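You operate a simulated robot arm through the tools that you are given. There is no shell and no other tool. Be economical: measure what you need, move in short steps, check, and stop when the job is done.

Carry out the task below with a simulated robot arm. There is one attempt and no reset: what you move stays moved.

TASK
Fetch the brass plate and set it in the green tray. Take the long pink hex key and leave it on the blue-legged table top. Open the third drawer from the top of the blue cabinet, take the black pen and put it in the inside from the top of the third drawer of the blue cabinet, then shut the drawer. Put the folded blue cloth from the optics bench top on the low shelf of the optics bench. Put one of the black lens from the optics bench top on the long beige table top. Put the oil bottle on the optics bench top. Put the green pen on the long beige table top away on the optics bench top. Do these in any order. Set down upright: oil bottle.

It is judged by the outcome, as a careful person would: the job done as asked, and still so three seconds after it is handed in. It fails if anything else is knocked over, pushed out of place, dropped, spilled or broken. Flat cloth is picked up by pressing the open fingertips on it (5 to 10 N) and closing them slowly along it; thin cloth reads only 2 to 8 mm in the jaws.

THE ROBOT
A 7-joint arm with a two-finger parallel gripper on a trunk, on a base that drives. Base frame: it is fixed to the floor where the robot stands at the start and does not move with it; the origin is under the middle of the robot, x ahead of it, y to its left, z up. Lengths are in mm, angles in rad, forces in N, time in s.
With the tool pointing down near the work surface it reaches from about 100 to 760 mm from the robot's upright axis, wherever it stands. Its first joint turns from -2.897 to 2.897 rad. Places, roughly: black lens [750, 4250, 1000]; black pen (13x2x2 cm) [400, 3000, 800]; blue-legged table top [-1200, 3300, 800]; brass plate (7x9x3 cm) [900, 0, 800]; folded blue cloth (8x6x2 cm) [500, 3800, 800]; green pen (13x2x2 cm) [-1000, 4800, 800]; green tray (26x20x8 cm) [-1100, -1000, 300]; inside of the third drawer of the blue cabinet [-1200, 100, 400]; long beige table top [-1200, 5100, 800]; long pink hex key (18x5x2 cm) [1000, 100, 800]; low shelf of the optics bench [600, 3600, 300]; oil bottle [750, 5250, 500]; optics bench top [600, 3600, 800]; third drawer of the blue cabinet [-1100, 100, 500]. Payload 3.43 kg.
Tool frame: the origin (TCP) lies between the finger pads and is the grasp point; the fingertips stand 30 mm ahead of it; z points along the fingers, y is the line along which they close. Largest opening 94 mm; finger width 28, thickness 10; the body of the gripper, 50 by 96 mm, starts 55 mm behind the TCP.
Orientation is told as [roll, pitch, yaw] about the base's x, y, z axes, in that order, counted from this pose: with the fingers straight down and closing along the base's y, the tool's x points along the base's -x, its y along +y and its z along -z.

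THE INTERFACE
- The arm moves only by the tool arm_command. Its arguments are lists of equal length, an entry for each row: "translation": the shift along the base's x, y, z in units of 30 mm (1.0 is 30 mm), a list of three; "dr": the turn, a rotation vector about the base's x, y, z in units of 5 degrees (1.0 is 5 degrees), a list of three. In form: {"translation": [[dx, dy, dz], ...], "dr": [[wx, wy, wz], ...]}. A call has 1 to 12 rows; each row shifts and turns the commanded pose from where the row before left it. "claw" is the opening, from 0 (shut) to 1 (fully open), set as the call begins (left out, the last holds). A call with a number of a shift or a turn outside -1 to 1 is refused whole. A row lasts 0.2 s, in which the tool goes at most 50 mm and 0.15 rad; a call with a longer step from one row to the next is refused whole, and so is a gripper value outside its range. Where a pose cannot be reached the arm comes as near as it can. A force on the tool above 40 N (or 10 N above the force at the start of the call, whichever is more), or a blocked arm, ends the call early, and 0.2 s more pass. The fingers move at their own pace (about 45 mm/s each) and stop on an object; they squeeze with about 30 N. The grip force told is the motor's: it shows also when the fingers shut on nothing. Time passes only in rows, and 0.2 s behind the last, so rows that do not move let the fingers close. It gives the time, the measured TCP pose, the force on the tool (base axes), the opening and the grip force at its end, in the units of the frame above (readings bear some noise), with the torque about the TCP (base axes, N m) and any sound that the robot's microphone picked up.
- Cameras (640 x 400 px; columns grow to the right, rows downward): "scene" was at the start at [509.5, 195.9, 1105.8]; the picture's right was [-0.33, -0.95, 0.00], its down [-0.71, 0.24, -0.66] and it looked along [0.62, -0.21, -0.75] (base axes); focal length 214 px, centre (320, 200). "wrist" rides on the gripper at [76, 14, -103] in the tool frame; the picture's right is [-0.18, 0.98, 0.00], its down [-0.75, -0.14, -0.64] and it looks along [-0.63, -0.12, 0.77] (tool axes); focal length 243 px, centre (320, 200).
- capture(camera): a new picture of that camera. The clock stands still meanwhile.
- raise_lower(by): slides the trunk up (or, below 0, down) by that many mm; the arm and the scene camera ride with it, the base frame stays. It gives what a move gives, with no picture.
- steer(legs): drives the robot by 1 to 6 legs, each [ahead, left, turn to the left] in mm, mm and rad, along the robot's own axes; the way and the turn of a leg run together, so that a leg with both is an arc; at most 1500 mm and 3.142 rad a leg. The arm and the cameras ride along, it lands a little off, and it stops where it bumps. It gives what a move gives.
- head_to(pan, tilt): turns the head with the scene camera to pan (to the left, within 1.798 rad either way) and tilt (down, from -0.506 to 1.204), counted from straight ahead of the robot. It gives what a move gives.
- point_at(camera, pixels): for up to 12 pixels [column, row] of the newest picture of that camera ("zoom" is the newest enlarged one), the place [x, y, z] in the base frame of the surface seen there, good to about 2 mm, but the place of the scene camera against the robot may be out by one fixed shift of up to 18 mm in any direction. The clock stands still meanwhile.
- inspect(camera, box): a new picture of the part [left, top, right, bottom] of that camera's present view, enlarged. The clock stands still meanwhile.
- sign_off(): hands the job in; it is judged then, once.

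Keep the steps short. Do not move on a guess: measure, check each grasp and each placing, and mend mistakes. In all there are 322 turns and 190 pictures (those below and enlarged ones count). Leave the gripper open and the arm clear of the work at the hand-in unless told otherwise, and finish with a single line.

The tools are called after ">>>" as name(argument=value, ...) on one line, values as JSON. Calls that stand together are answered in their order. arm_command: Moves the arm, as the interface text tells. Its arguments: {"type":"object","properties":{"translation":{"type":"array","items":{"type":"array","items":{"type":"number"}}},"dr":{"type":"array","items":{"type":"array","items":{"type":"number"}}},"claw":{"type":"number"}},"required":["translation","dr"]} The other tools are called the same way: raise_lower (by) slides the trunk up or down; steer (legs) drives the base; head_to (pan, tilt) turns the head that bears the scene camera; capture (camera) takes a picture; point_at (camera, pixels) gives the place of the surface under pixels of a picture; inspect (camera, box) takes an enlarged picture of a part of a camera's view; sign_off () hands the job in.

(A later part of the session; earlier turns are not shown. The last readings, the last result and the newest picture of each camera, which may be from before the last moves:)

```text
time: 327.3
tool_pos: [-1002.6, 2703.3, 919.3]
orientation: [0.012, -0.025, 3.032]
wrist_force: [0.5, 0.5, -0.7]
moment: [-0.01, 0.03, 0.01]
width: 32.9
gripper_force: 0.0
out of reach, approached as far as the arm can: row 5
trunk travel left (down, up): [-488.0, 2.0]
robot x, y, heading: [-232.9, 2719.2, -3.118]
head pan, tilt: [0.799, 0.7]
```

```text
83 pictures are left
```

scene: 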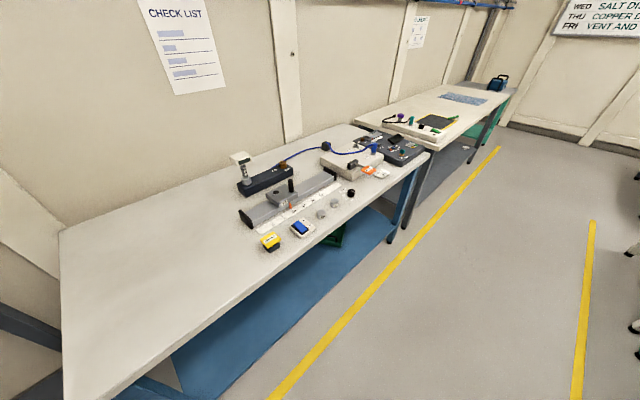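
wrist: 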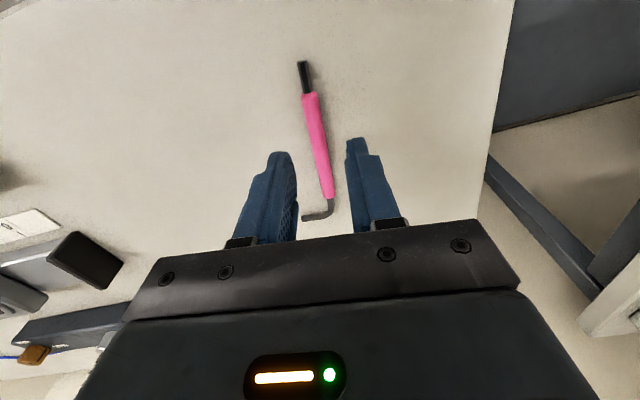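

The key lies flat on the table. Next the pen: I turn to face −y in the open aisle, fold the arm there.

>>> steer(legs=[[0, 0, 1.5708]])

>>> arm_command(translation=[[0, 0, -0.9], [0, 0, -0.9], [0, 0, -0.9], [0, 0, -0.9], [0, 0.2, -0.9], [0, 0.4, -0.9], [0, 0.5, -0.9], [0, 0.6, -0.9], [0, 0.7, -0.9], [0, 0.7, -0.9], [0, 0.7, -0.9], [0, 0.7, -0.9]], dr=[[0, 0, 0], [0, 0, 0], [0, 0, 0], [0, 0, 0], [0, 0, 0], [0, 0, 0], [0, 0, 0], [0, 0, 0], [0, 0, 0], [0, 0, 0], [0, 0, 0], [0, 0, 0]])

>>> arm_command(translation=[[0, 0.8, -0.6], [0, 0.8, -0.6], [0, 0.8, -0.6], [0, 0, 0]], dr=[[0, 0, 0], [0, 0, 0], [0, 0, 0], [0, 0, 0]])

```text
time: 331.6
tool_pos: [-191.6, 1954.9, 920.1]
orientation: [0.013, -0.025, -1.649]
wrist_force: [0.8, -0.8, -0.6]
moment: [0.03, 0.0, 0.01]
width: 32.7
gripper_force: 0.1
trunk travel left (down, up): [-488.0, 2.0]
robot x, y, heading: [-233.1, 2721.2, -1.518]
head pan, tilt: [0.799, 0.7]
```

```text
time: 334.2
tool_pos: [-191.5, 2089.0, 595.6]
orientation: [0.011, -0.028, -1.649]
wrist_force: [0.6, 0.0, -0.2]
moment: [0.0, -0.02, -0.01]
width: 33.1
gripper_force: 0.1
trunk travel left (down, up): [-488.0, 2.0]
robot x, y, heading: [-231.4, 2720.4, -1.523]
head pan, tilt: [0.799, 0.7]
```

```text
time: 335.2
tool_pos: [-192.2, 2159.3, 541.9]
orientation: [0.013, -0.026, -1.647]
wrist_force: [0.0, 0.2, 0.1]
moment: [-0.02, 0.02, 0.0]
width: 33.1
gripper_force: 0.1
trunk travel left (down, up): [-488.0, 2.0]
robot x, y, heading: [-237.7, 2719.6, -1.523]
head pan, tilt: [0.799, 0.7]
```

Folded. Turn to face +x (bench), then back to about (−420,3000).

>>> steer(legs=[[-60, -60, 0], [0, 0, 1.523], [-130, 210, 0]])

>>> head_to(pan=-0.2, tilt=0.65)

>>> capture(camera="scene")

```text
time: 341.4
tool_pos: [133.6, 3007.8, 541.4]
orientation: [0.013, -0.025, -0.122]
wrist_force: [-0.3, 0.8, -0.2]
moment: [0.03, -0.01, 0.02]
width: 32.8
gripper_force: 0.1
trunk travel left (down, up): [-488.0, 2.0]
robot x, y, heading: [-425.8, 2986.3, 0.009]
head pan, tilt: [0.799, 0.7]
```

```text
time: 342.7
tool_pos: [134.4, 3009.3, 541.4]
orientation: [0.012, -0.026, -0.123]
wrist_force: [1.0, -0.7, 0.9]
moment: [0.02, -0.01, 0.05]
width: 33.0
gripper_force: 0.1
trunk travel left (down, up): [-488.0, 2.0]
robot x, y, heading: [-425.8, 2990.1, 0.01]
head pan, tilt: [-0.201, 0.649]
```

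```text
82 pictures are left
```

scene: 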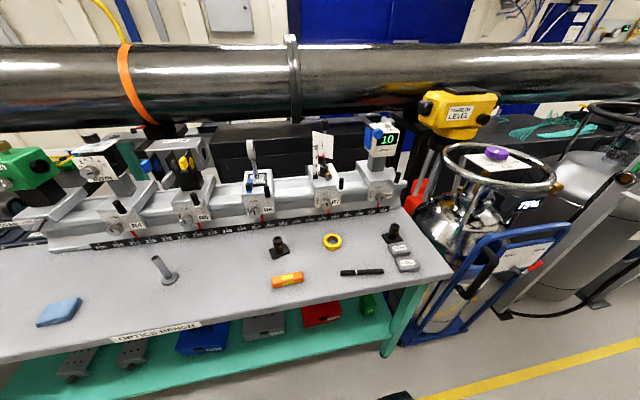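

Pen at (362,272). I zoom in on the bench's right part, and the rail.

>>> inspect(camera="scene", box=[240, 110, 440, 290])

>>> point_at(camera="scene", pixels=[[342, 272], [362, 272], [382, 271], [333, 241], [400, 264], [288, 280], [278, 255], [278, 238], [393, 235], [60, 312], [430, 280], [165, 268]])

```text
2.22 times, centred on (340, 200) of scene
```

zoom: 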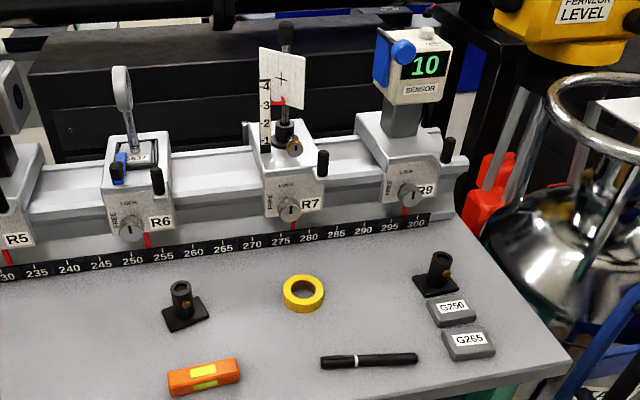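

```text
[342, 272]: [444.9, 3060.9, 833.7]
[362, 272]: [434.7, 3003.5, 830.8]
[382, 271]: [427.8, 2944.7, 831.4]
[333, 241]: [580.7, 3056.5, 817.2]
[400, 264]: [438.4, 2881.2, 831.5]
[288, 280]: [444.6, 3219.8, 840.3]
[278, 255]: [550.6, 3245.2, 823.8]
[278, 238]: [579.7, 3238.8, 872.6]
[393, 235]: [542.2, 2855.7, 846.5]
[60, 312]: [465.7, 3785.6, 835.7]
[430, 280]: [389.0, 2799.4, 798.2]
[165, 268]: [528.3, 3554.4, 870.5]
```

Pen centre ≈(435,3003), along y. I raise/extend the arm in front of the bench (x≈290), with the gripper fingers to close along x.

>>> arm_command(translation=[[0.7, 0, 0.6], [0.7, 0, 0.6], [0.7, 0, 0.7], [0.7, 0, 0.8], [0.7, 0, 0.9], [0.5, 0, 0.9], [0.4, 0, 0.9], [0.3, 0, 0.9], [0.3, 0, 0.9], [0.2, 0, 0.9], [0.2, 0, 0.9], [0, 0, 0.9]], dr=[[0, 0.3, 0], [0, 0, 0], [0, 0, 0], [0, 0, 0], [0, 0, 0], [0, 0, 0], [0, 0, 0], [0, 0, 0], [0, 0, 0], [0, 0, 0], [0, 0, 0], [0, 0, 0]])

>>> arm_command(translation=[[0, 0, 0.6], [0, 0, 0], [0, 0, 0], [0, 0, 0], [0, 0, 0], [0, 0, 0], [0, 0, 0], [0, 0, 0], [0, 0, 0], [0, 0, 0], [0, 0, 0], [0, 0, 0]], dr=[[0, 0, -1], [0, 0, -1], [0, 0, -1], [0, 0, -1], [0, 0, -1], [0, 0, -1], [0, 0, -1], [0, 0, -1], [0, 0, -1], [0, 0, -1], [0, 0, -1], [0, 0, -1]])

>>> capture(camera="wrist")

```text
time: 345.3
tool_pos: [298.4, 3008.3, 837.9]
orientation: [0.009, -0.001, -0.119]
wrist_force: [-0.5, 0.0, 0.0]
moment: [0.02, 0.0, 0.04]
width: 32.8
gripper_force: 0.0
trunk travel left (down, up): [-488.0, 2.0]
robot x, y, heading: [-427.8, 2995.6, 0.009]
head pan, tilt: [-0.201, 0.649]
```

```text
time: 347.9
tool_pos: [296.4, 3009.0, 855.9]
orientation: [0.009, -0.003, -1.171]
wrist_force: [-0.2, 0.6, 0.3]
moment: [0.02, 0.0, 0.01]
width: 32.9
gripper_force: 0.0
trunk travel left (down, up): [-488.0, 2.0]
robot x, y, heading: [-427.3, 2986.4, 0.004]
head pan, tilt: [-0.201, 0.649]
```

```text
80 pictures are left
```

wrist: 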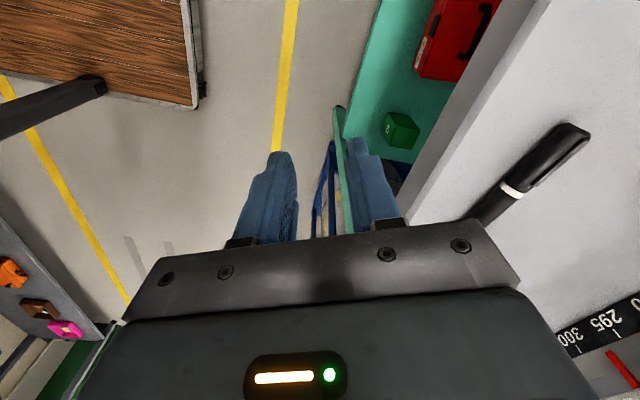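

I finish the yaw to −1.717 (perpendicular to the pen), rise, and move over the pen.

>>> arm_command(translation=[[0, 0, 0.5], [0, 0, 0.5], [0.3, 0, 0.4], [0.6, 0, 0], [0.8, 0, 0], [0.8, 0, 0], [0.8, 0, 0], [0.8, -0.1, 0], [0.5, -0.1, 0], [0, 0, 0]], dr=[[0, 0, -0.9], [0, 0, -0.9], [0, 0, -0.9], [0, 0, -0.9], [0, 0, -0.9], [0, 0, -0.9], [0, 0, -0.85], [0, 0, 0], [0, 0, 0], [0, 0, 0]])

>>> capture(camera="wrist")

```text
time: 350.1
tool_pos: [439.0, 2997.7, 900.2]
orientation: [0.009, -0.001, -1.716]
wrist_force: [-0.5, -0.1, 0.0]
moment: [0.0, 0.02, 0.0]
width: 32.6
gripper_force: 0.2
out of reach, approached as far as the arm can: row 3
trunk travel left (down, up): [-488.0, 2.0]
robot x, y, heading: [-430.3, 2987.5, 0.009]
head pan, tilt: [-0.201, 0.649]
```

```text
79 pictures are left
```

wrist: 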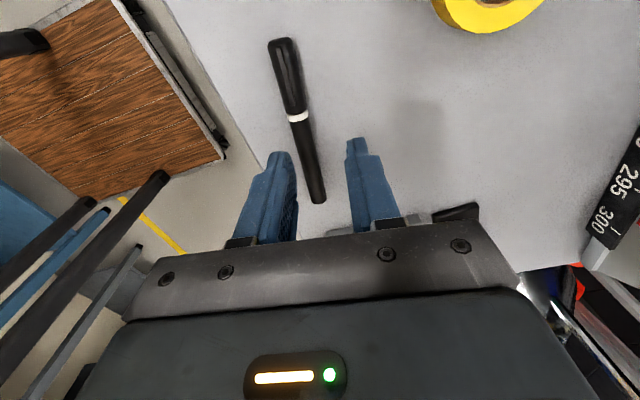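

>>> point_at(camera="wrist", pixels=[[283, 55], [298, 115], [310, 160], [319, 198], [270, 120], [340, 130]])

```text
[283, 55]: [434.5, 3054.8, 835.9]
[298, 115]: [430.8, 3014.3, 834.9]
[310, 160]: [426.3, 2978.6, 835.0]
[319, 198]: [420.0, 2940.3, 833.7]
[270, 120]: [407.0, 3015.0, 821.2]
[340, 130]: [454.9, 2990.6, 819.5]
```

Pen centre ≈(428,2998), top 835, surface 820. Move over it, descend to TCP z≈854, close.

>>> arm_command(translation=[[-0.36, 0, 0], [0, 0, -0.4], [0, 0, -0.4], [0, 0, -0.4], [0, 0, -0.33], [0, 0, 0]], dr=[[0, 0, 0.2], [0, 0, 0], [0, 0, 0], [0, 0, 0], [0, 0, 0], [0, 0, 0]])

>>> capture(camera="wrist")

>>> arm_command(translation=[[0, 0, 0], [0, 0, 0], [0, 0, 0], [0, 0, 0]], dr=[[0, 0, 0], [0, 0, 0], [0, 0, 0], [0, 0, 0]], claw=0.0)

```text
time: 351.5
tool_pos: [428.5, 2996.7, 854.0]
orientation: [0.008, 0.0, -1.697]
wrist_force: [-1.1, -1.1, -0.1]
moment: [0.0, -0.02, 0.02]
width: 32.9
gripper_force: 0.1
trunk travel left (down, up): [-488.0, 2.0]
robot x, y, heading: [-428.4, 2989.5, 0.009]
head pan, tilt: [-0.201, 0.649]
```

```text
78 pictures are left
```

wrist: 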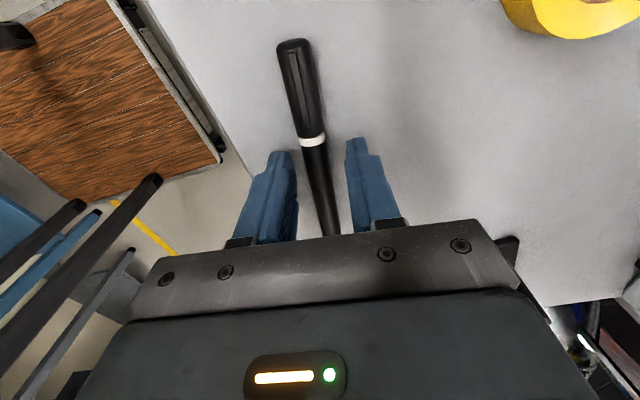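

```text
time: 352.5
tool_pos: [429.4, 2997.8, 854.2]
orientation: [0.01, 0.0, -1.696]
wrist_force: [0.0, 0.5, 0.7]
moment: [-0.02, -0.02, -0.04]
width: 14.3
gripper_force: 30.0
trunk travel left (down, up): [-488.0, 2.0]
robot x, y, heading: [-429.4, 2992.6, 0.008]
head pan, tilt: [-0.201, 0.649]
```

Pen gripped (14.3 mm). Lift, draw back from the bench, and fold the arm down.

>>> arm_command(translation=[[0, 0, 0.5], [0, 0, 0.5], [-0.5, 0, 0.3], [-0.9, 0, 0], [-0.9, 0, 0], [-0.9, 0, 0], [-0.9, 0, 0], [-0.5, 0, -0.3], [0, 0, -0.8], [0, 0, -0.9], [0, 0, -0.9], [0, 0, -0.9]], dr=[[0, 0, 0], [0, 0, 0], [0, 0, 0], [0, 0, 0], [0, 0, 0], [0, 0, 0], [0, 0, 0], [0, 0, 0], [0, 0, 0], [0, 0, 0], [0, 0, 0], [0, 0, 0]])

>>> arm_command(translation=[[-0.3, 0, -0.9], [-0.3, 0, -0.9], [-0.4, 0, -0.9], [-0.6, 0, -0.9], [-0.8, 0, -0.9], [-0.8, 0, -0.9], [-0.8, 0, -0.6], [-0.8, 0, -0.4], [0, 0, 0]], dr=[[0, 0, 0], [0, 0, 0], [0, 0, 0], [0, 0, 0], [0, 0, 0], [0, 0, 0], [0, 0, 0], [0, 0, 0], [0, 0, 0]])

>>> steer(legs=[[190, -150, 0], [0, 0, -1.579]])

```text
time: 355.1
tool_pos: [290.9, 2997.9, 777.1]
orientation: [0.01, -0.001, -1.696]
wrist_force: [0.4, 0.1, -0.3]
moment: [0.02, 0.01, -0.01]
width: 14.5
gripper_force: 30.1
trunk travel left (down, up): [-488.0, 2.0]
robot x, y, heading: [-426.9, 2988.2, 0.008]
head pan, tilt: [-0.201, 0.649]
```

```text
time: 357.1
tool_pos: [145.3, 2998.9, 587.6]
orientation: [0.009, -0.003, -1.697]
wrist_force: [0.5, -0.1, 0.9]
moment: [-0.02, 0.01, 0.0]
width: 14.4
gripper_force: 30.2
trunk travel left (down, up): [-488.0, 2.0]
robot x, y, heading: [-427.5, 2989.2, 0.006]
head pan, tilt: [-0.201, 0.649]
```

```text
time: 362.6
tool_pos: [-213.4, 2268.7, 586.4]
orientation: [0.007, 0.0, 3.044]
wrist_force: [0.9, -0.4, -0.7]
moment: [0.01, -0.01, 0.04]
width: 14.3
gripper_force: 29.6
trunk travel left (down, up): [-488.0, 2.0]
robot x, y, heading: [-236.3, 2845.7, -1.534]
head pan, tilt: [-0.201, 0.649]
```

Face exactly −y and drive down the aisle to y≈−480.

>>> steer(legs=[[0, 0, -0.037], [1500, 0, 0], [1500, 0, 0], [325, 0, 0]])

>>> steer(legs=[[0, 120, 0], [0, 0, -1.5708]])

```text
time: 379.2
tool_pos: [-232.6, -1048.2, 587.1]
orientation: [0.007, 0.0, 3.021]
wrist_force: [-0.7, -0.1, -1.3]
moment: [0.02, 0.0, 0.03]
width: 14.6
gripper_force: 30.3
trunk travel left (down, up): [-488.0, 2.0]
robot x, y, heading: [-243.2, -473.2, -1.553]
head pan, tilt: [-0.201, 0.649]
```

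```text
time: 384.2
tool_pos: [-695.6, -491.7, 586.3]
orientation: [0.009, -0.002, 1.461]
wrist_force: [0.2, -0.6, 0.0]
moment: [0.02, -0.02, 0.0]
width: 14.5
gripper_force: 29.7
trunk travel left (down, up): [-488.0, 2.0]
robot x, y, heading: [-120.9, -473.2, -3.114]
head pan, tilt: [-0.201, 0.649]
```

Raise the hand so it clears the open drawer, then shift +y to the cabinet.

>>> arm_command(translation=[[0, 0, 0.6], [0, 0, 0.6], [0, 0, 0.6], [0, 0, 0.6], [0, 0, 0.6], [0, 0, 0.6], [0, 0, 0.6], [0, 0, 0]], dr=[[0, 0, 0], [0, 0, 0], [0, 0, 0], [0, 0, 0], [0, 0, 0], [0, 0, 0], [0, 0, 0], [0, 0, 0]])

>>> steer(legs=[[0, 0, -0.027], [0, -590, 0]])

>>> head_to(pan=-0.2, tilt=0.9)

>>> capture(camera="scene")

```text
time: 386.0
tool_pos: [-695.2, -492.7, 712.7]
orientation: [0.008, -0.002, 1.465]
wrist_force: [-0.4, -0.1, 0.9]
moment: [-0.03, 0.0, 0.0]
width: 14.4
gripper_force: 30.4
trunk travel left (down, up): [-488.0, 2.0]
robot x, y, heading: [-124.7, -474.4, -3.111]
head pan, tilt: [-0.201, 0.649]
```

```text
time: 389.7
tool_pos: [-695.8, 115.9, 712.3]
orientation: [0.011, -0.002, 1.435]
wrist_force: [0.4, -0.3, -0.9]
moment: [0.0, -0.02, 0.01]
width: 14.3
gripper_force: 29.9
trunk travel left (down, up): [-488.0, 2.0]
robot x, y, heading: [-128.3, 118.1, 3.141]
head pan, tilt: [-0.201, 0.649]
```

```text
time: 390.5
tool_pos: [-695.1, 115.8, 713.6]
orientation: [0.009, -0.001, 1.435]
wrist_force: [0.8, 0.1, 0.5]
moment: [0.01, 0.02, 0.02]
width: 14.6
gripper_force: 29.9
trunk travel left (down, up): [-488.0, 2.0]
robot x, y, heading: [-120.9, 121.3, 3.14]
head pan, tilt: [-0.201, 0.901]
```

```text
77 pictures are left
```

scene: 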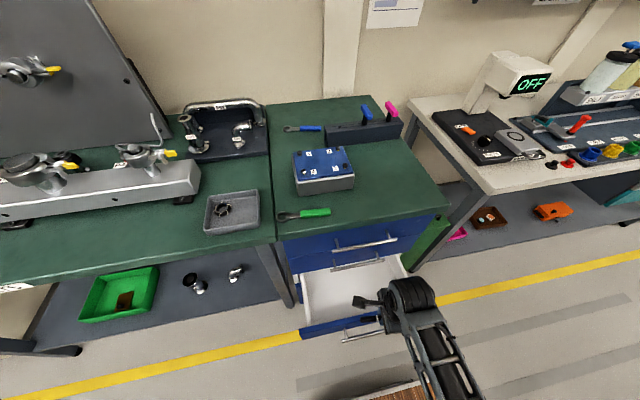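

Move forward to x≈−770 (hand clear of the drawer front panel), then lower by the trunk into the drawer.

>>> arm_command(translation=[[-0.8, 0, 0], [-0.8, 0, 0], [-0.8, 0, 0], [-0.1, 0, 0], [0, 0, 0]], dr=[[0, 0, 0], [0, 0, 0], [0, 0, 0], [0, 0, 0], [0, 0, 0]])

>>> raise_lower(by=-130)

>>> capture(camera="wrist")

```text
time: 391.7
tool_pos: [-771.0, 116.6, 714.5]
orientation: [0.009, 0.0, 1.436]
wrist_force: [0.8, -0.5, 0.6]
moment: [-0.01, 0.01, 0.01]
width: 14.6
gripper_force: 30.6
trunk travel left (down, up): [-488.0, 2.0]
robot x, y, heading: [-125.7, 117.0, 3.14]
head pan, tilt: [-0.201, 0.901]
```

```text
time: 393.3
tool_pos: [-770.7, 114.8, 584.8]
orientation: [0.008, -0.002, 1.435]
wrist_force: [-0.6, 0.5, -0.5]
moment: [-0.02, -0.03, 0.01]
width: 14.5
gripper_force: 29.8
trunk travel left (down, up): [-358.0, 132.0]
robot x, y, heading: [-125.0, 119.0, 3.136]
head pan, tilt: [-0.201, 0.901]
```

```text
76 pictures are left
```

wrist: 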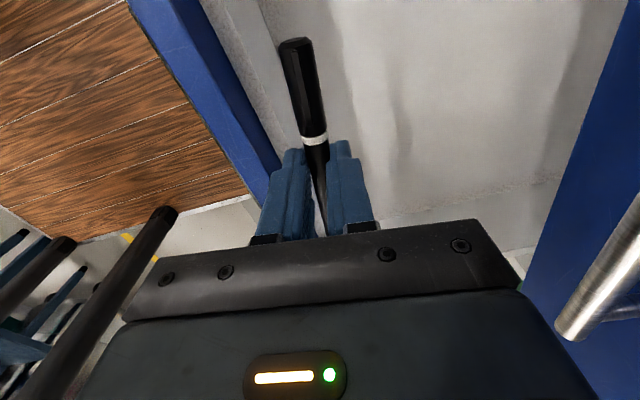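

>>> point_at(camera="wrist", pixels=[[400, 100], [260, 150], [240, 110], [560, 250], [590, 310], [350, 150], [265, 60], [300, 60]])

```text
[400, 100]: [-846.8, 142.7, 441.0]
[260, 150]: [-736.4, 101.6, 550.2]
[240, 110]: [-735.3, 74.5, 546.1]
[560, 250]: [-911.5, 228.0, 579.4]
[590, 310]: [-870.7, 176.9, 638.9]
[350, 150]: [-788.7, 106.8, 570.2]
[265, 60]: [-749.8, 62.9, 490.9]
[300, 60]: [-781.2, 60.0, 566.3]
```

The drawer front now stands at x≈−740 (it has slid in ~90 mm). I lower the fingertips inside and push the front panel outward again with the finger's outer side.

>>> arm_command(translation=[[0, 0, -0.5], [0, 0, -0.5], [0, 0, -0.4], [0.3, 0, 0], [0.3, 0, 0], [0.4, 0, 0], [0.4, 0, 0], [0.4, 0, 0], [0.4, 0, 0], [0.4, 0, 0], [0.4, 0, 0], [0, 0, 0]], dr=[[0, 0, 0], [0, 0, 0], [0, 0, 0], [0, 0, 0], [0, 0, 0], [0, 0, 0], [0, 0, 0], [0, 0, 0], [0, 0, 0], [0, 0, 0], [0, 0, 0], [0, 0, 0]])

>>> capture(camera="wrist")

```text
time: 395.9
tool_pos: [-678.7, 117.3, 543.7]
orientation: [0.01, -0.003, 1.432]
wrist_force: [0.1, 0.4, -0.8]
moment: [0.01, 0.0, 0.0]
width: 14.4
gripper_force: 29.5
trunk travel left (down, up): [-358.0, 132.0]
robot x, y, heading: [-121.4, 118.6, 3.141]
head pan, tilt: [-0.201, 0.901]
```

```text
75 pictures are left
```

wrist: 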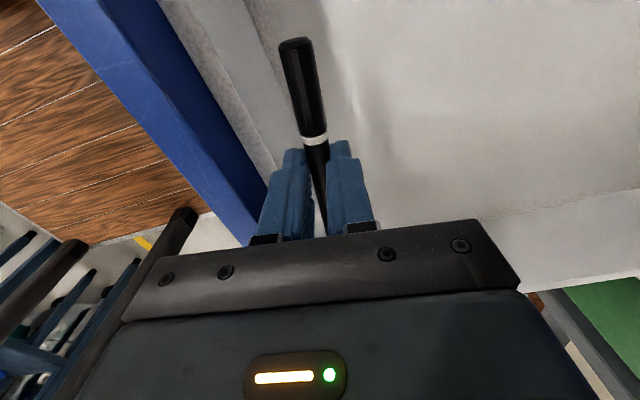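

>>> point_at(camera="wrist", pixels=[[240, 170], [180, 110], [255, 150], [400, 130], [500, 180]])

```text
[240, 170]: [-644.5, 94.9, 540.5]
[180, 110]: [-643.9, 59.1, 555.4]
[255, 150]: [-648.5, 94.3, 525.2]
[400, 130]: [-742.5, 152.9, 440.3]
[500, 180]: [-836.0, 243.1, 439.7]
```

Open again (front ≈−645). Move back to x≈−775 and lower into the drawer to TCP z≈478.

>>> arm_command(translation=[[-0.8, 0, 0], [-0.8, 0, 0], [-0.8, 0, 0], [-0.8, 0, -0.3], [0, 0, -0.6], [0, 0, -0.6], [0, 0, -0.5], [0, 0, -0.15], [0, 0, 0]], dr=[[0, 0, 0], [0, 0, 0], [0, 0, 0], [0, 0, 0], [0, 0, 0], [0, 0, 0], [0, 0, 0], [0, 0, 0], [0, 0, 0]])

>>> capture(camera="wrist")

```text
time: 397.9
tool_pos: [-776.4, 115.0, 477.2]
orientation: [0.009, -0.003, 1.434]
wrist_force: [0.5, 0.2, 0.7]
moment: [0.0, -0.03, 0.02]
width: 14.5
gripper_force: 29.9
trunk travel left (down, up): [-358.0, 132.0]
robot x, y, heading: [-121.0, 115.9, 3.136]
head pan, tilt: [-0.201, 0.901]
```

```text
74 pictures are left
```

wrist: 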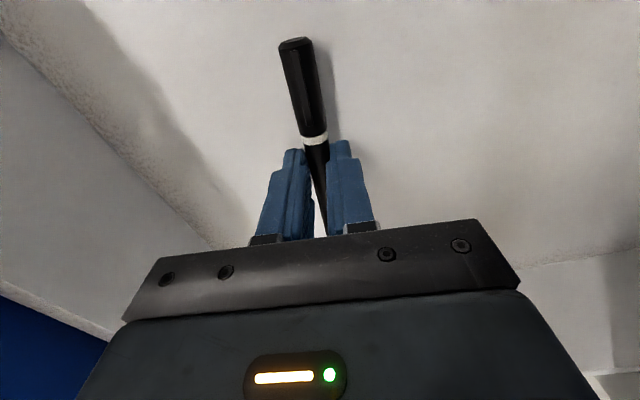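

Inch down to contact, then release and lift out.

>>> arm_command(translation=[[0, 0, -0.06], [0, 0, -0.05], [0, 0, 0]], dr=[[0, 0, 0], [0, 0, 0], [0, 0, 0]])

>>> arm_command(translation=[[0, 0, 0], [0, 0, 0], [0, 0, 0]], dr=[[0, 0, 0], [0, 0, 0], [0, 0, 0]], claw=0.4)

>>> arm_command(translation=[[0, 0, 0.5], [0, 0, 0.7], [0, 0, 0.8], [0, 0, 0.8], [0, 0, 0.8], [0, 0, 0.5], [0, 0, 0]], dr=[[0, 0, 0], [0, 0, 0], [0, 0, 0], [0, 0, 0], [0, 0, 0], [0, 0, 0], [0, 0, 0]])

>>> capture(camera="wrist")

```text
time: 398.7
tool_pos: [-777.8, 116.0, 475.3]
orientation: [0.013, -0.001, 1.437]
wrist_force: [-0.7, -2.8, 19.8]
moment: [-0.02, -0.04, 0.01]
width: 14.2
gripper_force: 30.1
trunk travel left (down, up): [-358.0, 132.0]
robot x, y, heading: [-118.7, 114.0, 3.136]
head pan, tilt: [-0.201, 0.901]
```

```text
time: 399.5
tool_pos: [-775.6, 115.6, 473.2]
orientation: [0.01, -0.002, 1.435]
wrist_force: [-0.1, 0.7, -0.2]
moment: [-0.01, 0.01, 0.02]
width: 37.7
gripper_force: 0.0
trunk travel left (down, up): [-358.0, 132.0]
robot x, y, heading: [-120.7, 121.3, 3.141]
head pan, tilt: [-0.201, 0.901]
```

```text
time: 401.1
tool_pos: [-774.8, 116.8, 596.5]
orientation: [0.008, -0.003, 1.435]
wrist_force: [0.6, 0.3, -0.1]
moment: [0.0, 0.0, -0.02]
width: 37.2
gripper_force: 0.1
trunk travel left (down, up): [-358.0, 132.0]
robot x, y, heading: [-118.4, 115.3, 3.14]
head pan, tilt: [-0.201, 0.901]
```

```text
73 pictures are left
```

wrist: 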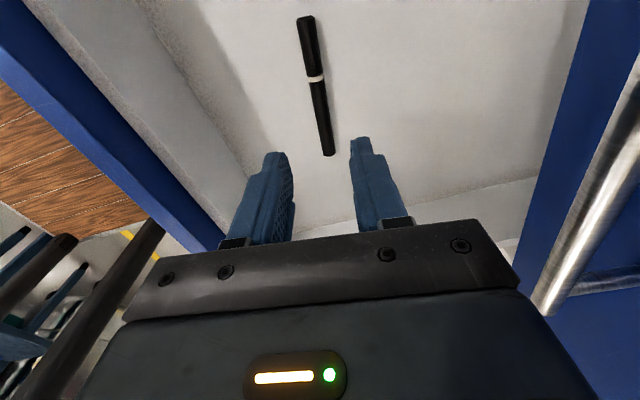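

The pen lies in the drawer. To shut it, I raise the trunk, back the base a little, and bring the hand out in front of the drawer panel, turning the fingers.

>>> raise_lower(by=130)

>>> steer(legs=[[-55, 0, 0]])

>>> arm_command(translation=[[0.4, -0.4, 0], [0.4, -0.4, 0], [0.4, -0.4, 0], [0.4, -0.4, 0], [0.4, -0.4, 0], [0.4, -0.4, 0], [0.4, -0.4, 0], [0.4, -0.4, 0], [0.4, -0.4, -0.2], [0.4, -0.4, -0.2], [0.2, -0.4, -0.2], [0, -0.4, -0.2]], dr=[[0, 0, 1], [0, 0, 1], [0, 0, 1], [0, 0, 1], [0, 0, 1], [0, 0, 1], [0, 0, 1], [0, 0, 1], [0, 0, 1], [0, 0, 1], [0, 0, 1], [0, 0, 1]], claw=0.0)

>>> capture(camera="wrist")

```text
time: 402.7
tool_pos: [-775.0, 118.1, 725.8]
orientation: [0.009, 0.0, 1.434]
wrist_force: [0.2, 0.8, 1.0]
moment: [-0.01, -0.01, -0.01]
width: 37.5
gripper_force: 0.0
trunk travel left (down, up): [-488.0, 2.0]
robot x, y, heading: [-116.6, 120.9, 3.141]
head pan, tilt: [-0.201, 0.901]
```

```text
time: 403.7
tool_pos: [-738.5, 107.7, 726.4]
orientation: [0.009, 0.001, 1.449]
wrist_force: [0.2, -0.1, -0.2]
moment: [0.0, 0.01, 0.01]
width: 37.6
gripper_force: 0.1
trunk travel left (down, up): [-488.0, 2.0]
robot x, y, heading: [-88.4, 118.6, -3.127]
head pan, tilt: [-0.201, 0.901]
stopped in leg 1: the robot was blocked; the commanded pose is now the measured one
```

```text
time: 406.3
tool_pos: [-612.3, -38.2, 703.5]
orientation: [0.011, 0.001, 2.498]
wrist_force: [0.0, 0.6, -0.5]
moment: [0.0, -0.01, 0.01]
width: 0.2
gripper_force: 30.4
trunk travel left (down, up): [-488.0, 2.0]
robot x, y, heading: [-85.8, 120.4, -3.125]
head pan, tilt: [-0.201, 0.901]
```

```text
72 pictures are left
```

wrist: 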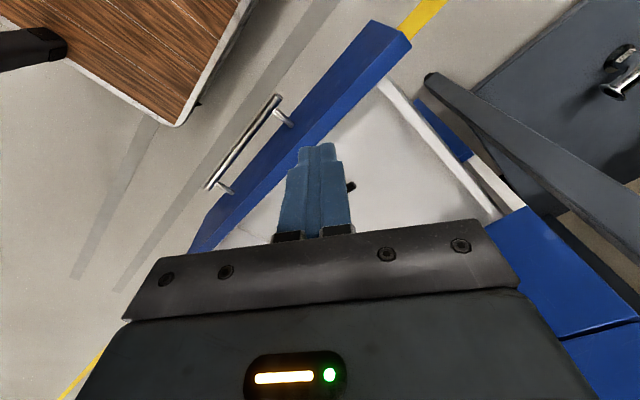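

The base touched something behind (likely the table with bottles). I move forward 40 mm off it and look at the situation.

>>> steer(legs=[[35, 0, -0.016]])

>>> point_at(camera="wrist", pixels=[[250, 130], [370, 40], [235, 150], [290, 120], [355, 100], [420, 140], [400, 45]])

```text
time: 407.2
tool_pos: [-650.6, -30.9, 702.9]
orientation: [0.01, 0.001, 2.484]
wrist_force: [-0.7, 1.1, 0.2]
moment: [0.0, 0.01, 0.02]
width: 0.4
gripper_force: 29.7
trunk travel left (down, up): [-488.0, 2.0]
robot x, y, heading: [-124.3, 117.1, 3.14]
head pan, tilt: [-0.201, 0.901]
```

```text
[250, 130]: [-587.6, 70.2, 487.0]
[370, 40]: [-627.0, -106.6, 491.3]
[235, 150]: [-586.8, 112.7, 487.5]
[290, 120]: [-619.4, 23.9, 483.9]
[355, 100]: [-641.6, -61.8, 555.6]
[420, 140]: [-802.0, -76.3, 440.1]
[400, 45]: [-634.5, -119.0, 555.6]
```

Panel outer face is at x≈−627. I bring the closed fingers in front of it, finishing the yaw, then lower.

>>> arm_command(translation=[[0.3, 0, -0.2], [0.3, 0, -0.2], [0.3, 0, -0.2], [0.3, 0, -0.2], [0.3, 0, -0.2], [0.3, 0, -0.3], [0.3, 0, -0.3], [0.2, 0, -0.3], [0, 0, 0]], dr=[[0, 0, 0.95], [0, 0, 0.95], [0, 0, 0.95], [0, 0, 0.95], [0, 0, 0.95], [0, 0, 0.95], [0, 0, 0.95], [0, 0, 0.9], [0, 0, 0]])

>>> capture(camera="wrist")

```text
time: 409.2
tool_pos: [-581.2, -29.8, 645.9]
orientation: [0.01, -0.001, 3.141]
wrist_force: [-0.1, 0.2, -1.0]
moment: [-0.03, -0.03, 0.0]
width: 0.2
gripper_force: 30.7
trunk travel left (down, up): [-488.0, 2.0]
robot x, y, heading: [-120.6, 119.0, 3.14]
head pan, tilt: [-0.201, 0.901]
```

```text
71 pictures are left
```

wrist: 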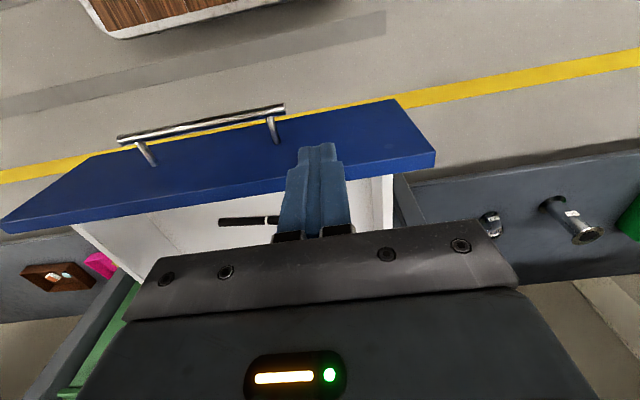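

Shift to y≈−38, tilt the tips 20° forward, and lower to handle height in front of the panel.

>>> arm_command(translation=[[0, -0.27, -0.5], [0, 0, -0.6], [0, 0, -0.6], [0, 0, -0.6], [0, 0, -0.6], [0, 0, -0.6], [0, 0, -0.6], [0, 0, -0.5], [0, 0, 0]], dr=[[0, 0.5, 0], [0, 0.5, 0], [0, 0.5, 0], [0, 0.5, 0], [0, 0.5, 0], [0, 0.5, 0], [0, 0.5, 0], [0, 0.5, 0], [0, 0, 0]])

>>> capture(camera="wrist")

```text
time: 411.2
tool_pos: [-581.0, -38.1, 507.5]
orientation: [0.012, -0.349, 3.139]
wrist_force: [-0.7, -0.9, -0.3]
moment: [0.01, -0.01, -0.01]
width: 0.4
gripper_force: 30.1
trunk travel left (down, up): [-488.0, 2.0]
robot x, y, heading: [-121.4, 118.6, 3.134]
head pan, tilt: [-0.201, 0.901]
```

```text
70 pictures are left
```

wrist: 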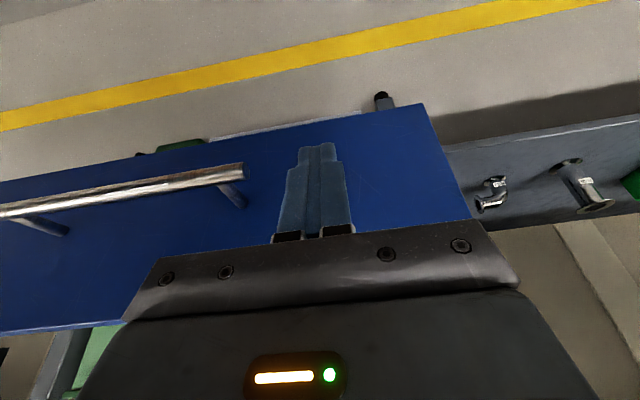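

Push: drive ahead 150 mm, then finish with the arm.

>>> steer(legs=[[150, 0, 0]])

>>> arm_command(translation=[[-0.6, 0, 0], [-0.6, 0, 0], [-0.6, 0, 0], [-0.6, 0, 0], [-0.6, 0, 0], [-0.6, 0, 0], [-0.6, 0, 0], [0, 0, 0]], dr=[[0, 0, 0], [0, 0, 0], [0, 0, 0], [0, 0, 0], [0, 0, 0], [0, 0, 0], [0, 0, 0], [0, 0, 0]])

>>> capture(camera="wrist")

```text
time: 412.5
tool_pos: [-729.1, -39.4, 508.9]
orientation: [0.011, -0.35, -3.141]
wrist_force: [-0.5, 0.2, 0.1]
moment: [0.01, 0.0, 0.0]
width: 0.2
gripper_force: 30.1
trunk travel left (down, up): [-488.0, 2.0]
robot x, y, heading: [-268.3, 118.1, 3.146]
head pan, tilt: [-0.201, 0.901]
```

```text
time: 414.3
tool_pos: [-855.8, -39.4, 507.5]
orientation: [0.009, -0.347, -3.141]
wrist_force: [0.2, -0.9, 0.2]
moment: [-0.02, -0.02, -0.01]
width: 0.0
gripper_force: 29.6
trunk travel left (down, up): [-488.0, 2.0]
robot x, y, heading: [-266.3, 119.3, 3.143]
head pan, tilt: [-0.201, 0.901]
```

```text
69 pictures are left
```

wrist: 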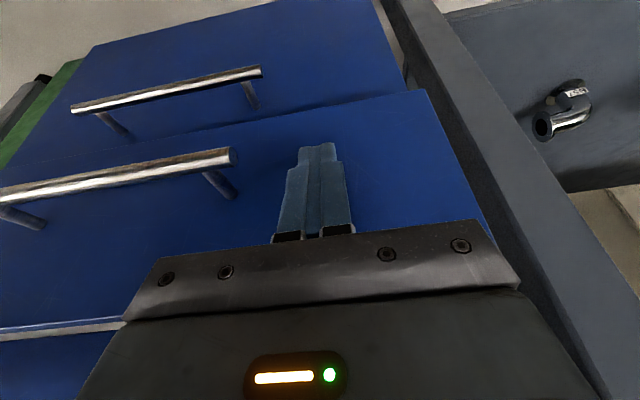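

Nearly shut. Push the rest until resistance.

>>> arm_command(translation=[[-0.3, 0, 0], [-0.3, 0, 0], [-0.3, 0, 0], [-0.2, 0, 0], [-0.2, 0, 0], [0, 0, 0]], dr=[[0, 0, 0], [0, 0, 0], [0, 0, 0], [0, 0, 0], [0, 0, 0], [0, 0, 0]])

>>> capture(camera="wrist")

>>> point_at(camera="wrist", pixels=[[250, 220], [400, 160], [300, 120], [330, 60], [150, 170], [180, 90]])

```text
time: 415.7
tool_pos: [-888.4, -39.4, 505.5]
orientation: [0.01, -0.343, -3.14]
wrist_force: [28.7, -2.2, 10.9]
moment: [-0.08, -0.43, 0.06]
width: 0.0
gripper_force: 29.6
trunk travel left (down, up): [-488.0, 2.0]
robot x, y, heading: [-269.6, 114.8, 3.136]
head pan, tilt: [-0.201, 0.901]
```

```text
68 pictures are left
```

wrist: 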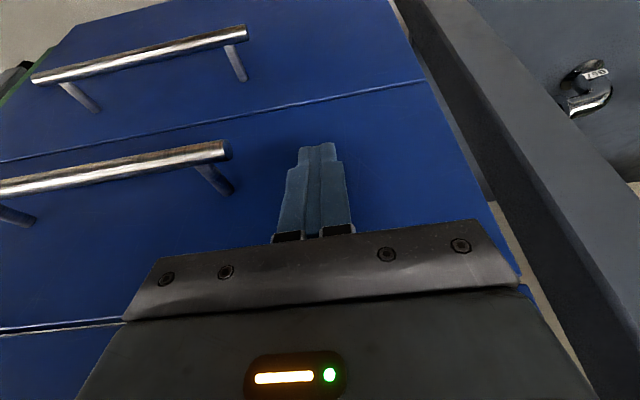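

```text
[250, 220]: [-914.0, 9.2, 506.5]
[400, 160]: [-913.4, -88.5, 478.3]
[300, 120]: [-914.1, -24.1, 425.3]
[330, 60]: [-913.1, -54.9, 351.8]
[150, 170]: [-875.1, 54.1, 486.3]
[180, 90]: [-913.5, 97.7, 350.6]
```

Shut (x≈−914, flush). Back off, level the tool, retreat.

>>> arm_command(translation=[[0.6, 0, 0], [0.6, 0, 0], [0.6, 0, 0], [0.6, 0, 0], [0.6, 0, 0], [0.6, 0, 0], [0.6, 0.3, 0], [0.6, 0.3, 0], [0, 0, 0]], dr=[[0, 0, 0], [0, -0.55, 0], [0, -0.55, 0], [0, -0.55, 0], [0, -0.55, 0], [0, -0.55, 0], [0, -0.6, 0], [0, -0.65, 0], [0, 0, 0]], claw=0.3)

>>> steer(legs=[[100, -200, 0]])

>>> capture(camera="scene")

```text
time: 417.7
tool_pos: [-749.4, -20.4, 506.1]
orientation: [0.012, 0.0, -3.14]
wrist_force: [-0.3, -0.5, 0.0]
moment: [0.01, -0.01, 0.01]
width: 28.1
gripper_force: 0.1
trunk travel left (down, up): [-488.0, 2.0]
robot x, y, heading: [-268.7, 115.0, 3.142]
head pan, tilt: [-0.201, 0.901]
```

```text
time: 419.4
tool_pos: [-836.0, 156.6, 505.1]
orientation: [0.011, 0.007, -3.134]
wrist_force: [-1.1, 0.4, 0.4]
moment: [0.0, 0.0, 0.04]
width: 28.3
gripper_force: 0.0
trunk travel left (down, up): [-488.0, 2.0]
robot x, y, heading: [-357.5, 299.7, 3.145]
head pan, tilt: [-0.201, 0.901]
stopped in leg 1: the force on the tool passed its limit at 55 N (the readings are from after the stop); the commanded pose is now the measured one
```

```text
67 pictures are left
```

scene: 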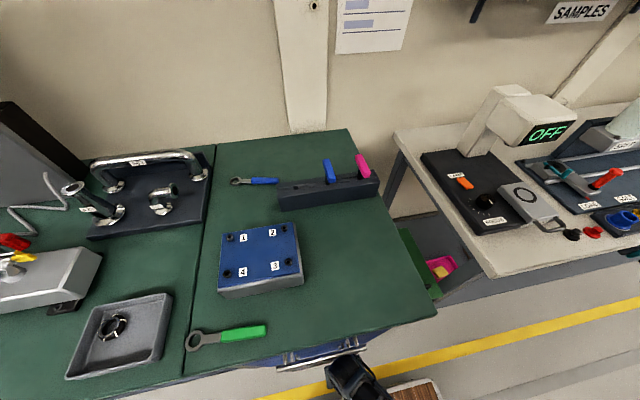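

I drove the wrong way and the hand touched the handles. Back off immediately and check the drawers.

>>> steer(legs=[[-130, 0, 0]])

>>> head_to(pan=0.3, tilt=0.95)

>>> capture(camera="scene")

>>> capture(camera="wrist")

```text
time: 420.7
tool_pos: [-701.3, 158.1, 506.1]
orientation: [0.01, 0.007, -3.134]
wrist_force: [0.0, -0.8, -0.3]
moment: [0.03, -0.02, -0.01]
width: 28.1
gripper_force: 0.2
trunk travel left (down, up): [-488.0, 2.0]
robot x, y, heading: [-225.6, 303.1, 3.14]
head pan, tilt: [-0.201, 0.901]
```

```text
time: 421.6
tool_pos: [-702.5, 157.1, 505.8]
orientation: [0.01, 0.009, -3.134]
wrist_force: [-0.3, 0.5, 0.3]
moment: [0.01, 0.02, 0.04]
width: 28.0
gripper_force: 0.1
trunk travel left (down, up): [-488.0, 2.0]
robot x, y, heading: [-227.3, 300.6, 3.138]
head pan, tilt: [0.3, 0.949]
```

```text
66 pictures are left
```

scene: 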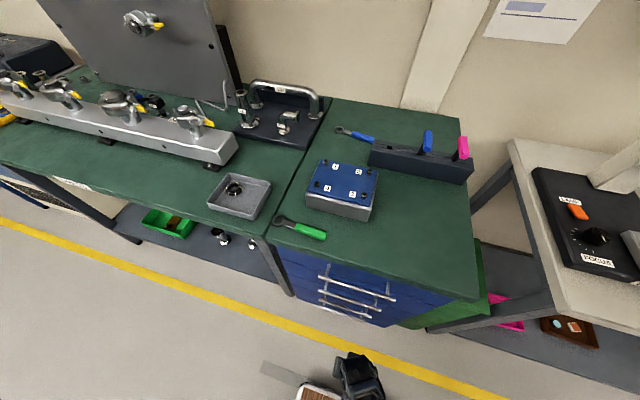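

```text
65 pictures are left
```

wrist: 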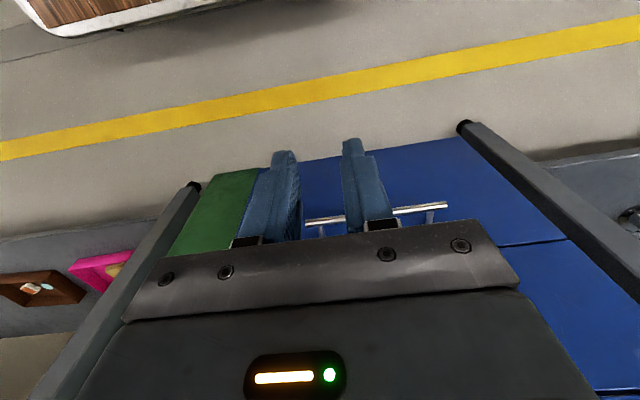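

All drawers are shut. Now to the bench for the cloth: turn to +y, drive up, face the bench at y≈3785.

>>> steer(legs=[[0, 0, -1.5708], [1500, 0, 0], [1500, 0, 0], [460, 0, 0], [0, 0, -1.5708], [-180, 0, 0]])

>>> head_to(pan=0.1, tilt=0.65)

>>> capture(camera="scene")

```text
time: 447.1
tool_pos: [9.5, 3874.4, 505.2]
orientation: [0.01, 0.008, -0.008]
wrist_force: [0.6, 0.2, -0.4]
moment: [0.0, 0.01, -0.03]
width: 28.1
gripper_force: 0.1
trunk travel left (down, up): [-488.0, 2.0]
robot x, y, heading: [-470.2, 3740.6, -0.014]
head pan, tilt: [0.3, 0.949]
```

```text
time: 447.9
tool_pos: [9.0, 3874.8, 506.1]
orientation: [0.011, 0.007, -0.009]
wrist_force: [0.7, 0.3, -0.4]
moment: [0.0, 0.03, 0.02]
width: 28.1
gripper_force: 0.0
trunk travel left (down, up): [-488.0, 2.0]
robot x, y, heading: [-469.9, 3741.0, -0.018]
head pan, tilt: [0.099, 0.649]
```

```text
64 pictures are left
```

scene: 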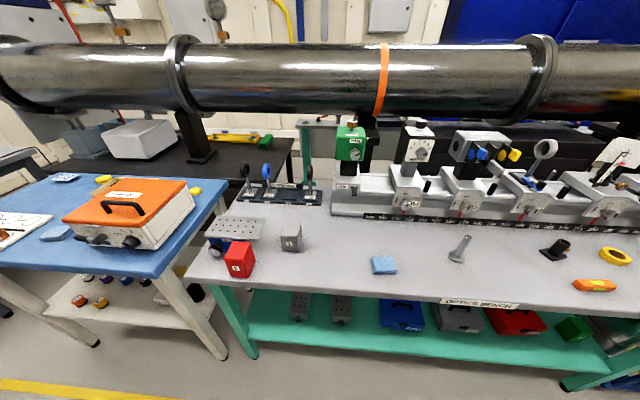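

Cloth at (383,265); post-mounted lenses at back left (245/267/309,180). I measure cloth, shelf free area, and lenses.

>>> point_at(camera="scene", pixels=[[383, 265], [372, 274], [396, 274], [388, 256], [260, 325], [320, 340], [300, 300], [370, 345], [330, 297], [240, 285], [420, 298], [265, 350]])

>>> inspect(camera="scene", box=[200, 130, 400, 255])

>>> point_at(camera="zoom", pixels=[[145, 125], [213, 125], [353, 145], [145, 165], [353, 185], [213, 165], [130, 210], [380, 215], [353, 125], [145, 110]])

```text
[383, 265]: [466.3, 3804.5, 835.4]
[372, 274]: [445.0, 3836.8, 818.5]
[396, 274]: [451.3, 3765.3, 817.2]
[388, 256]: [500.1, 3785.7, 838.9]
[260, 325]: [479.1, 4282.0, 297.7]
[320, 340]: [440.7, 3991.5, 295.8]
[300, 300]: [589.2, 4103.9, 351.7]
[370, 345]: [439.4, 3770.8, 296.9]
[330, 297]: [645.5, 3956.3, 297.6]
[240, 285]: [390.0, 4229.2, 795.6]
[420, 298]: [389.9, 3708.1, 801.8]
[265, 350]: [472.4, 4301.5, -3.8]
```

```text
3.20 times, centred on (300, 192) of scene
```

zoom: 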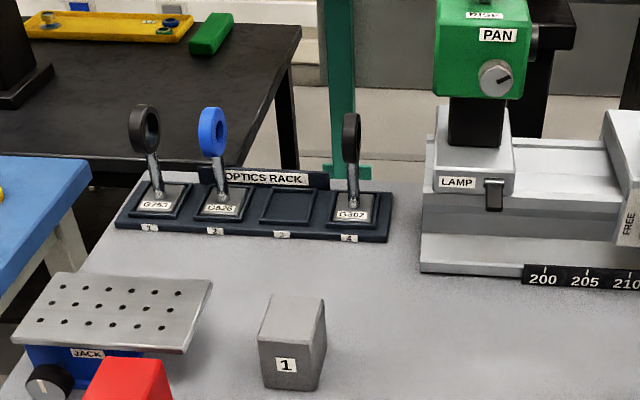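

```text
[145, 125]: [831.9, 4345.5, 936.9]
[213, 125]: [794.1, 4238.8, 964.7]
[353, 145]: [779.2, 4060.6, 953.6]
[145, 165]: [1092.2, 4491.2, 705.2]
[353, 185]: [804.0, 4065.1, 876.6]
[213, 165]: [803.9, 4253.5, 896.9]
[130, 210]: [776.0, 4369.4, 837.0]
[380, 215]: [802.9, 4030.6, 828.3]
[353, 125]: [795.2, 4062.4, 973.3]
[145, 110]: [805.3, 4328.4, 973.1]
```

Cloth centre ≈(467,3800), top 836. Free shelf spot around (500,4190), shelf z≈297. First raise the arm in front of the bench and yaw to −π/2 to close along x.

>>> arm_command(translation=[[0.9, 0, 0.5], [0.9, 0, 0.6], [0.9, 0, 0.7], [0.9, -0.2, 0.9], [0.9, -0.2, 0.9], [0.8, -0.2, 0.9], [0.7, -0.2, 0.9], [0.7, -0.2, 0.9], [0.5, -0.2, 0.9], [0.5, -0.2, 0.9], [0.2, -0.2, 0.9], [0, -0.2, 0.9]], dr=[[0, 0, -1], [0, 0, -1], [0, 0, -1], [0, 0, -1], [0, 0, -1], [0, 0, -1], [0, 0, -1], [0, 0, -1], [0, 0, -1], [0, 0, -1], [0, 0, -1], [0, 0, -1]], claw=0.95)

>>> arm_command(translation=[[0, 0, 0.9], [0, 0, 0.9], [0.3, 0, 0.3], [0.6, 0, 0], [0.6, 0, 0], [0.8, 0, 0], [0.8, 0, 0], [0.8, 0, 0], [0.8, 0, 0], [0, 0, 0]], dr=[[0, 0, -1], [0, 0, -1], [0, 0, -1], [0, 0, -1], [0, 0, -1], [0, 0, -1], [0, 0, 0], [0, 0, 0], [0, 0, 0], [0, 0, 0]])

>>> capture(camera="wrist")

```text
time: 450.5
tool_pos: [245.1, 3819.8, 802.4]
orientation: [0.011, 0.007, -1.057]
wrist_force: [0.2, 0.5, -1.3]
moment: [0.01, 0.0, -0.01]
width: 89.4
gripper_force: 0.2
trunk travel left (down, up): [-488.0, 2.0]
robot x, y, heading: [-471.5, 3739.8, -0.015]
head pan, tilt: [0.099, 0.649]
```

```text
time: 452.7
tool_pos: [387.4, 3820.8, 866.1]
orientation: [0.011, 0.006, -1.579]
wrist_force: [0.9, -0.4, 0.3]
moment: [-0.01, -0.01, 0.05]
width: 89.1
gripper_force: 0.0
trunk travel left (down, up): [-488.0, 2.0]
robot x, y, heading: [-471.8, 3737.2, -0.019]
head pan, tilt: [0.099, 0.649]
```

```text
62 pictures are left
```

wrist: 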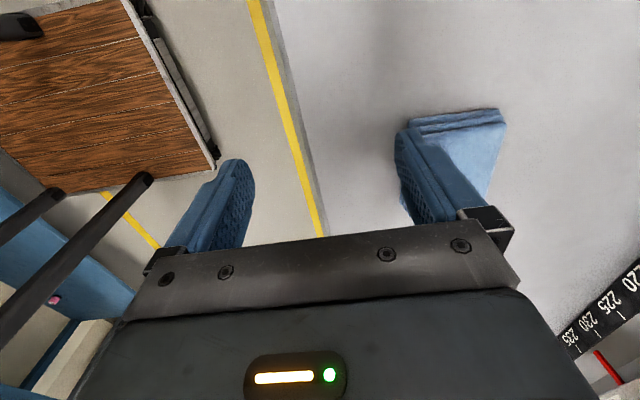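

Rise to clear the cloth and move over it, then measure.

>>> arm_command(translation=[[0, 0, 0.7], [0, 0, 0.5], [0.7, -0.1, 0], [0.7, -0.1, 0], [0.7, -0.2, 0], [0.5, -0.2, 0], [0, 0, 0]], dr=[[0, 0, 0], [0, 0, 0], [0, 0, 0], [0, 0, 0], [0, 0, 0], [0, 0, 0], [0, 0, 0]])

>>> capture(camera="wrist")

```text
time: 454.3
tool_pos: [464.3, 3803.4, 901.8]
orientation: [0.01, 0.007, -1.578]
wrist_force: [0.5, 0.0, 0.0]
moment: [0.0, -0.08, 0.01]
width: 89.0
gripper_force: 0.1
trunk travel left (down, up): [-488.0, 2.0]
robot x, y, heading: [-470.1, 3740.5, -0.015]
head pan, tilt: [0.099, 0.649]
```

```text
61 pictures are left
```

wrist: 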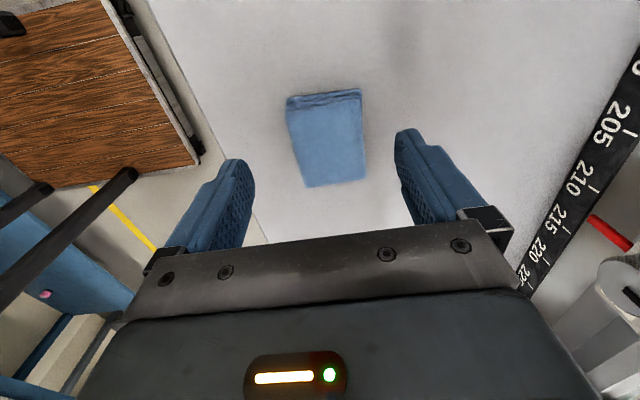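

>>> point_at(camera="wrist", pixels=[[290, 108], [358, 97], [305, 185], [364, 178], [328, 140], [380, 150]])

```text
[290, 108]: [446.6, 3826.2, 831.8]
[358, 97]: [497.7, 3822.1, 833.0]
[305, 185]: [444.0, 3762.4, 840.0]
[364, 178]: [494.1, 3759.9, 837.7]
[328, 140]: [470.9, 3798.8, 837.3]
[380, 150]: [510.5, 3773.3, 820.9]
```

Cloth: x 445–496, y 3760–3828, centre (470,3793). Descend around it and close.

>>> arm_command(translation=[[0.2, -0.35, 0], [0, 0, -0.4], [0, 0, -0.5], [0, 0, -0.4], [0, 0, -0.33], [0, 0, 0]], dr=[[0, 0, 0], [0, 0, 0], [0, 0, 0], [0, 0, 0], [0, 0, 0], [0, 0, 0]])

>>> arm_command(translation=[[0, 0, 0], [0, 0, 0], [0, 0, 0], [0, 0, 0], [0, 0, 0], [0, 0, 0]], dr=[[0, 0, 0], [0, 0, 0], [0, 0, 0], [0, 0, 0], [0, 0, 0], [0, 0, 0]], claw=0.3)

>>> capture(camera="wrist")

```text
time: 455.7
tool_pos: [470.0, 3792.2, 853.9]
orientation: [0.011, 0.006, -1.578]
wrist_force: [0.2, -0.4, 0.5]
moment: [0.03, 0.0, -0.03]
width: 89.3
gripper_force: 0.1
trunk travel left (down, up): [-488.0, 2.0]
robot x, y, heading: [-468.9, 3739.6, -0.016]
head pan, tilt: [0.099, 0.649]
```

```text
time: 457.1
tool_pos: [471.4, 3791.6, 853.8]
orientation: [0.013, 0.008, -1.579]
wrist_force: [0.6, 0.6, 1.0]
moment: [0.02, 0.03, -0.02]
width: 53.5
gripper_force: 30.4
trunk travel left (down, up): [-488.0, 2.0]
robot x, y, heading: [-470.4, 3739.8, -0.015]
head pan, tilt: [0.099, 0.649]
```

```text
60 pictures are left
```

wrist: 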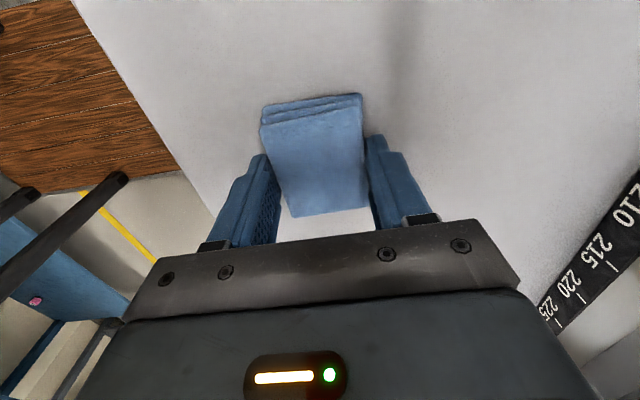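

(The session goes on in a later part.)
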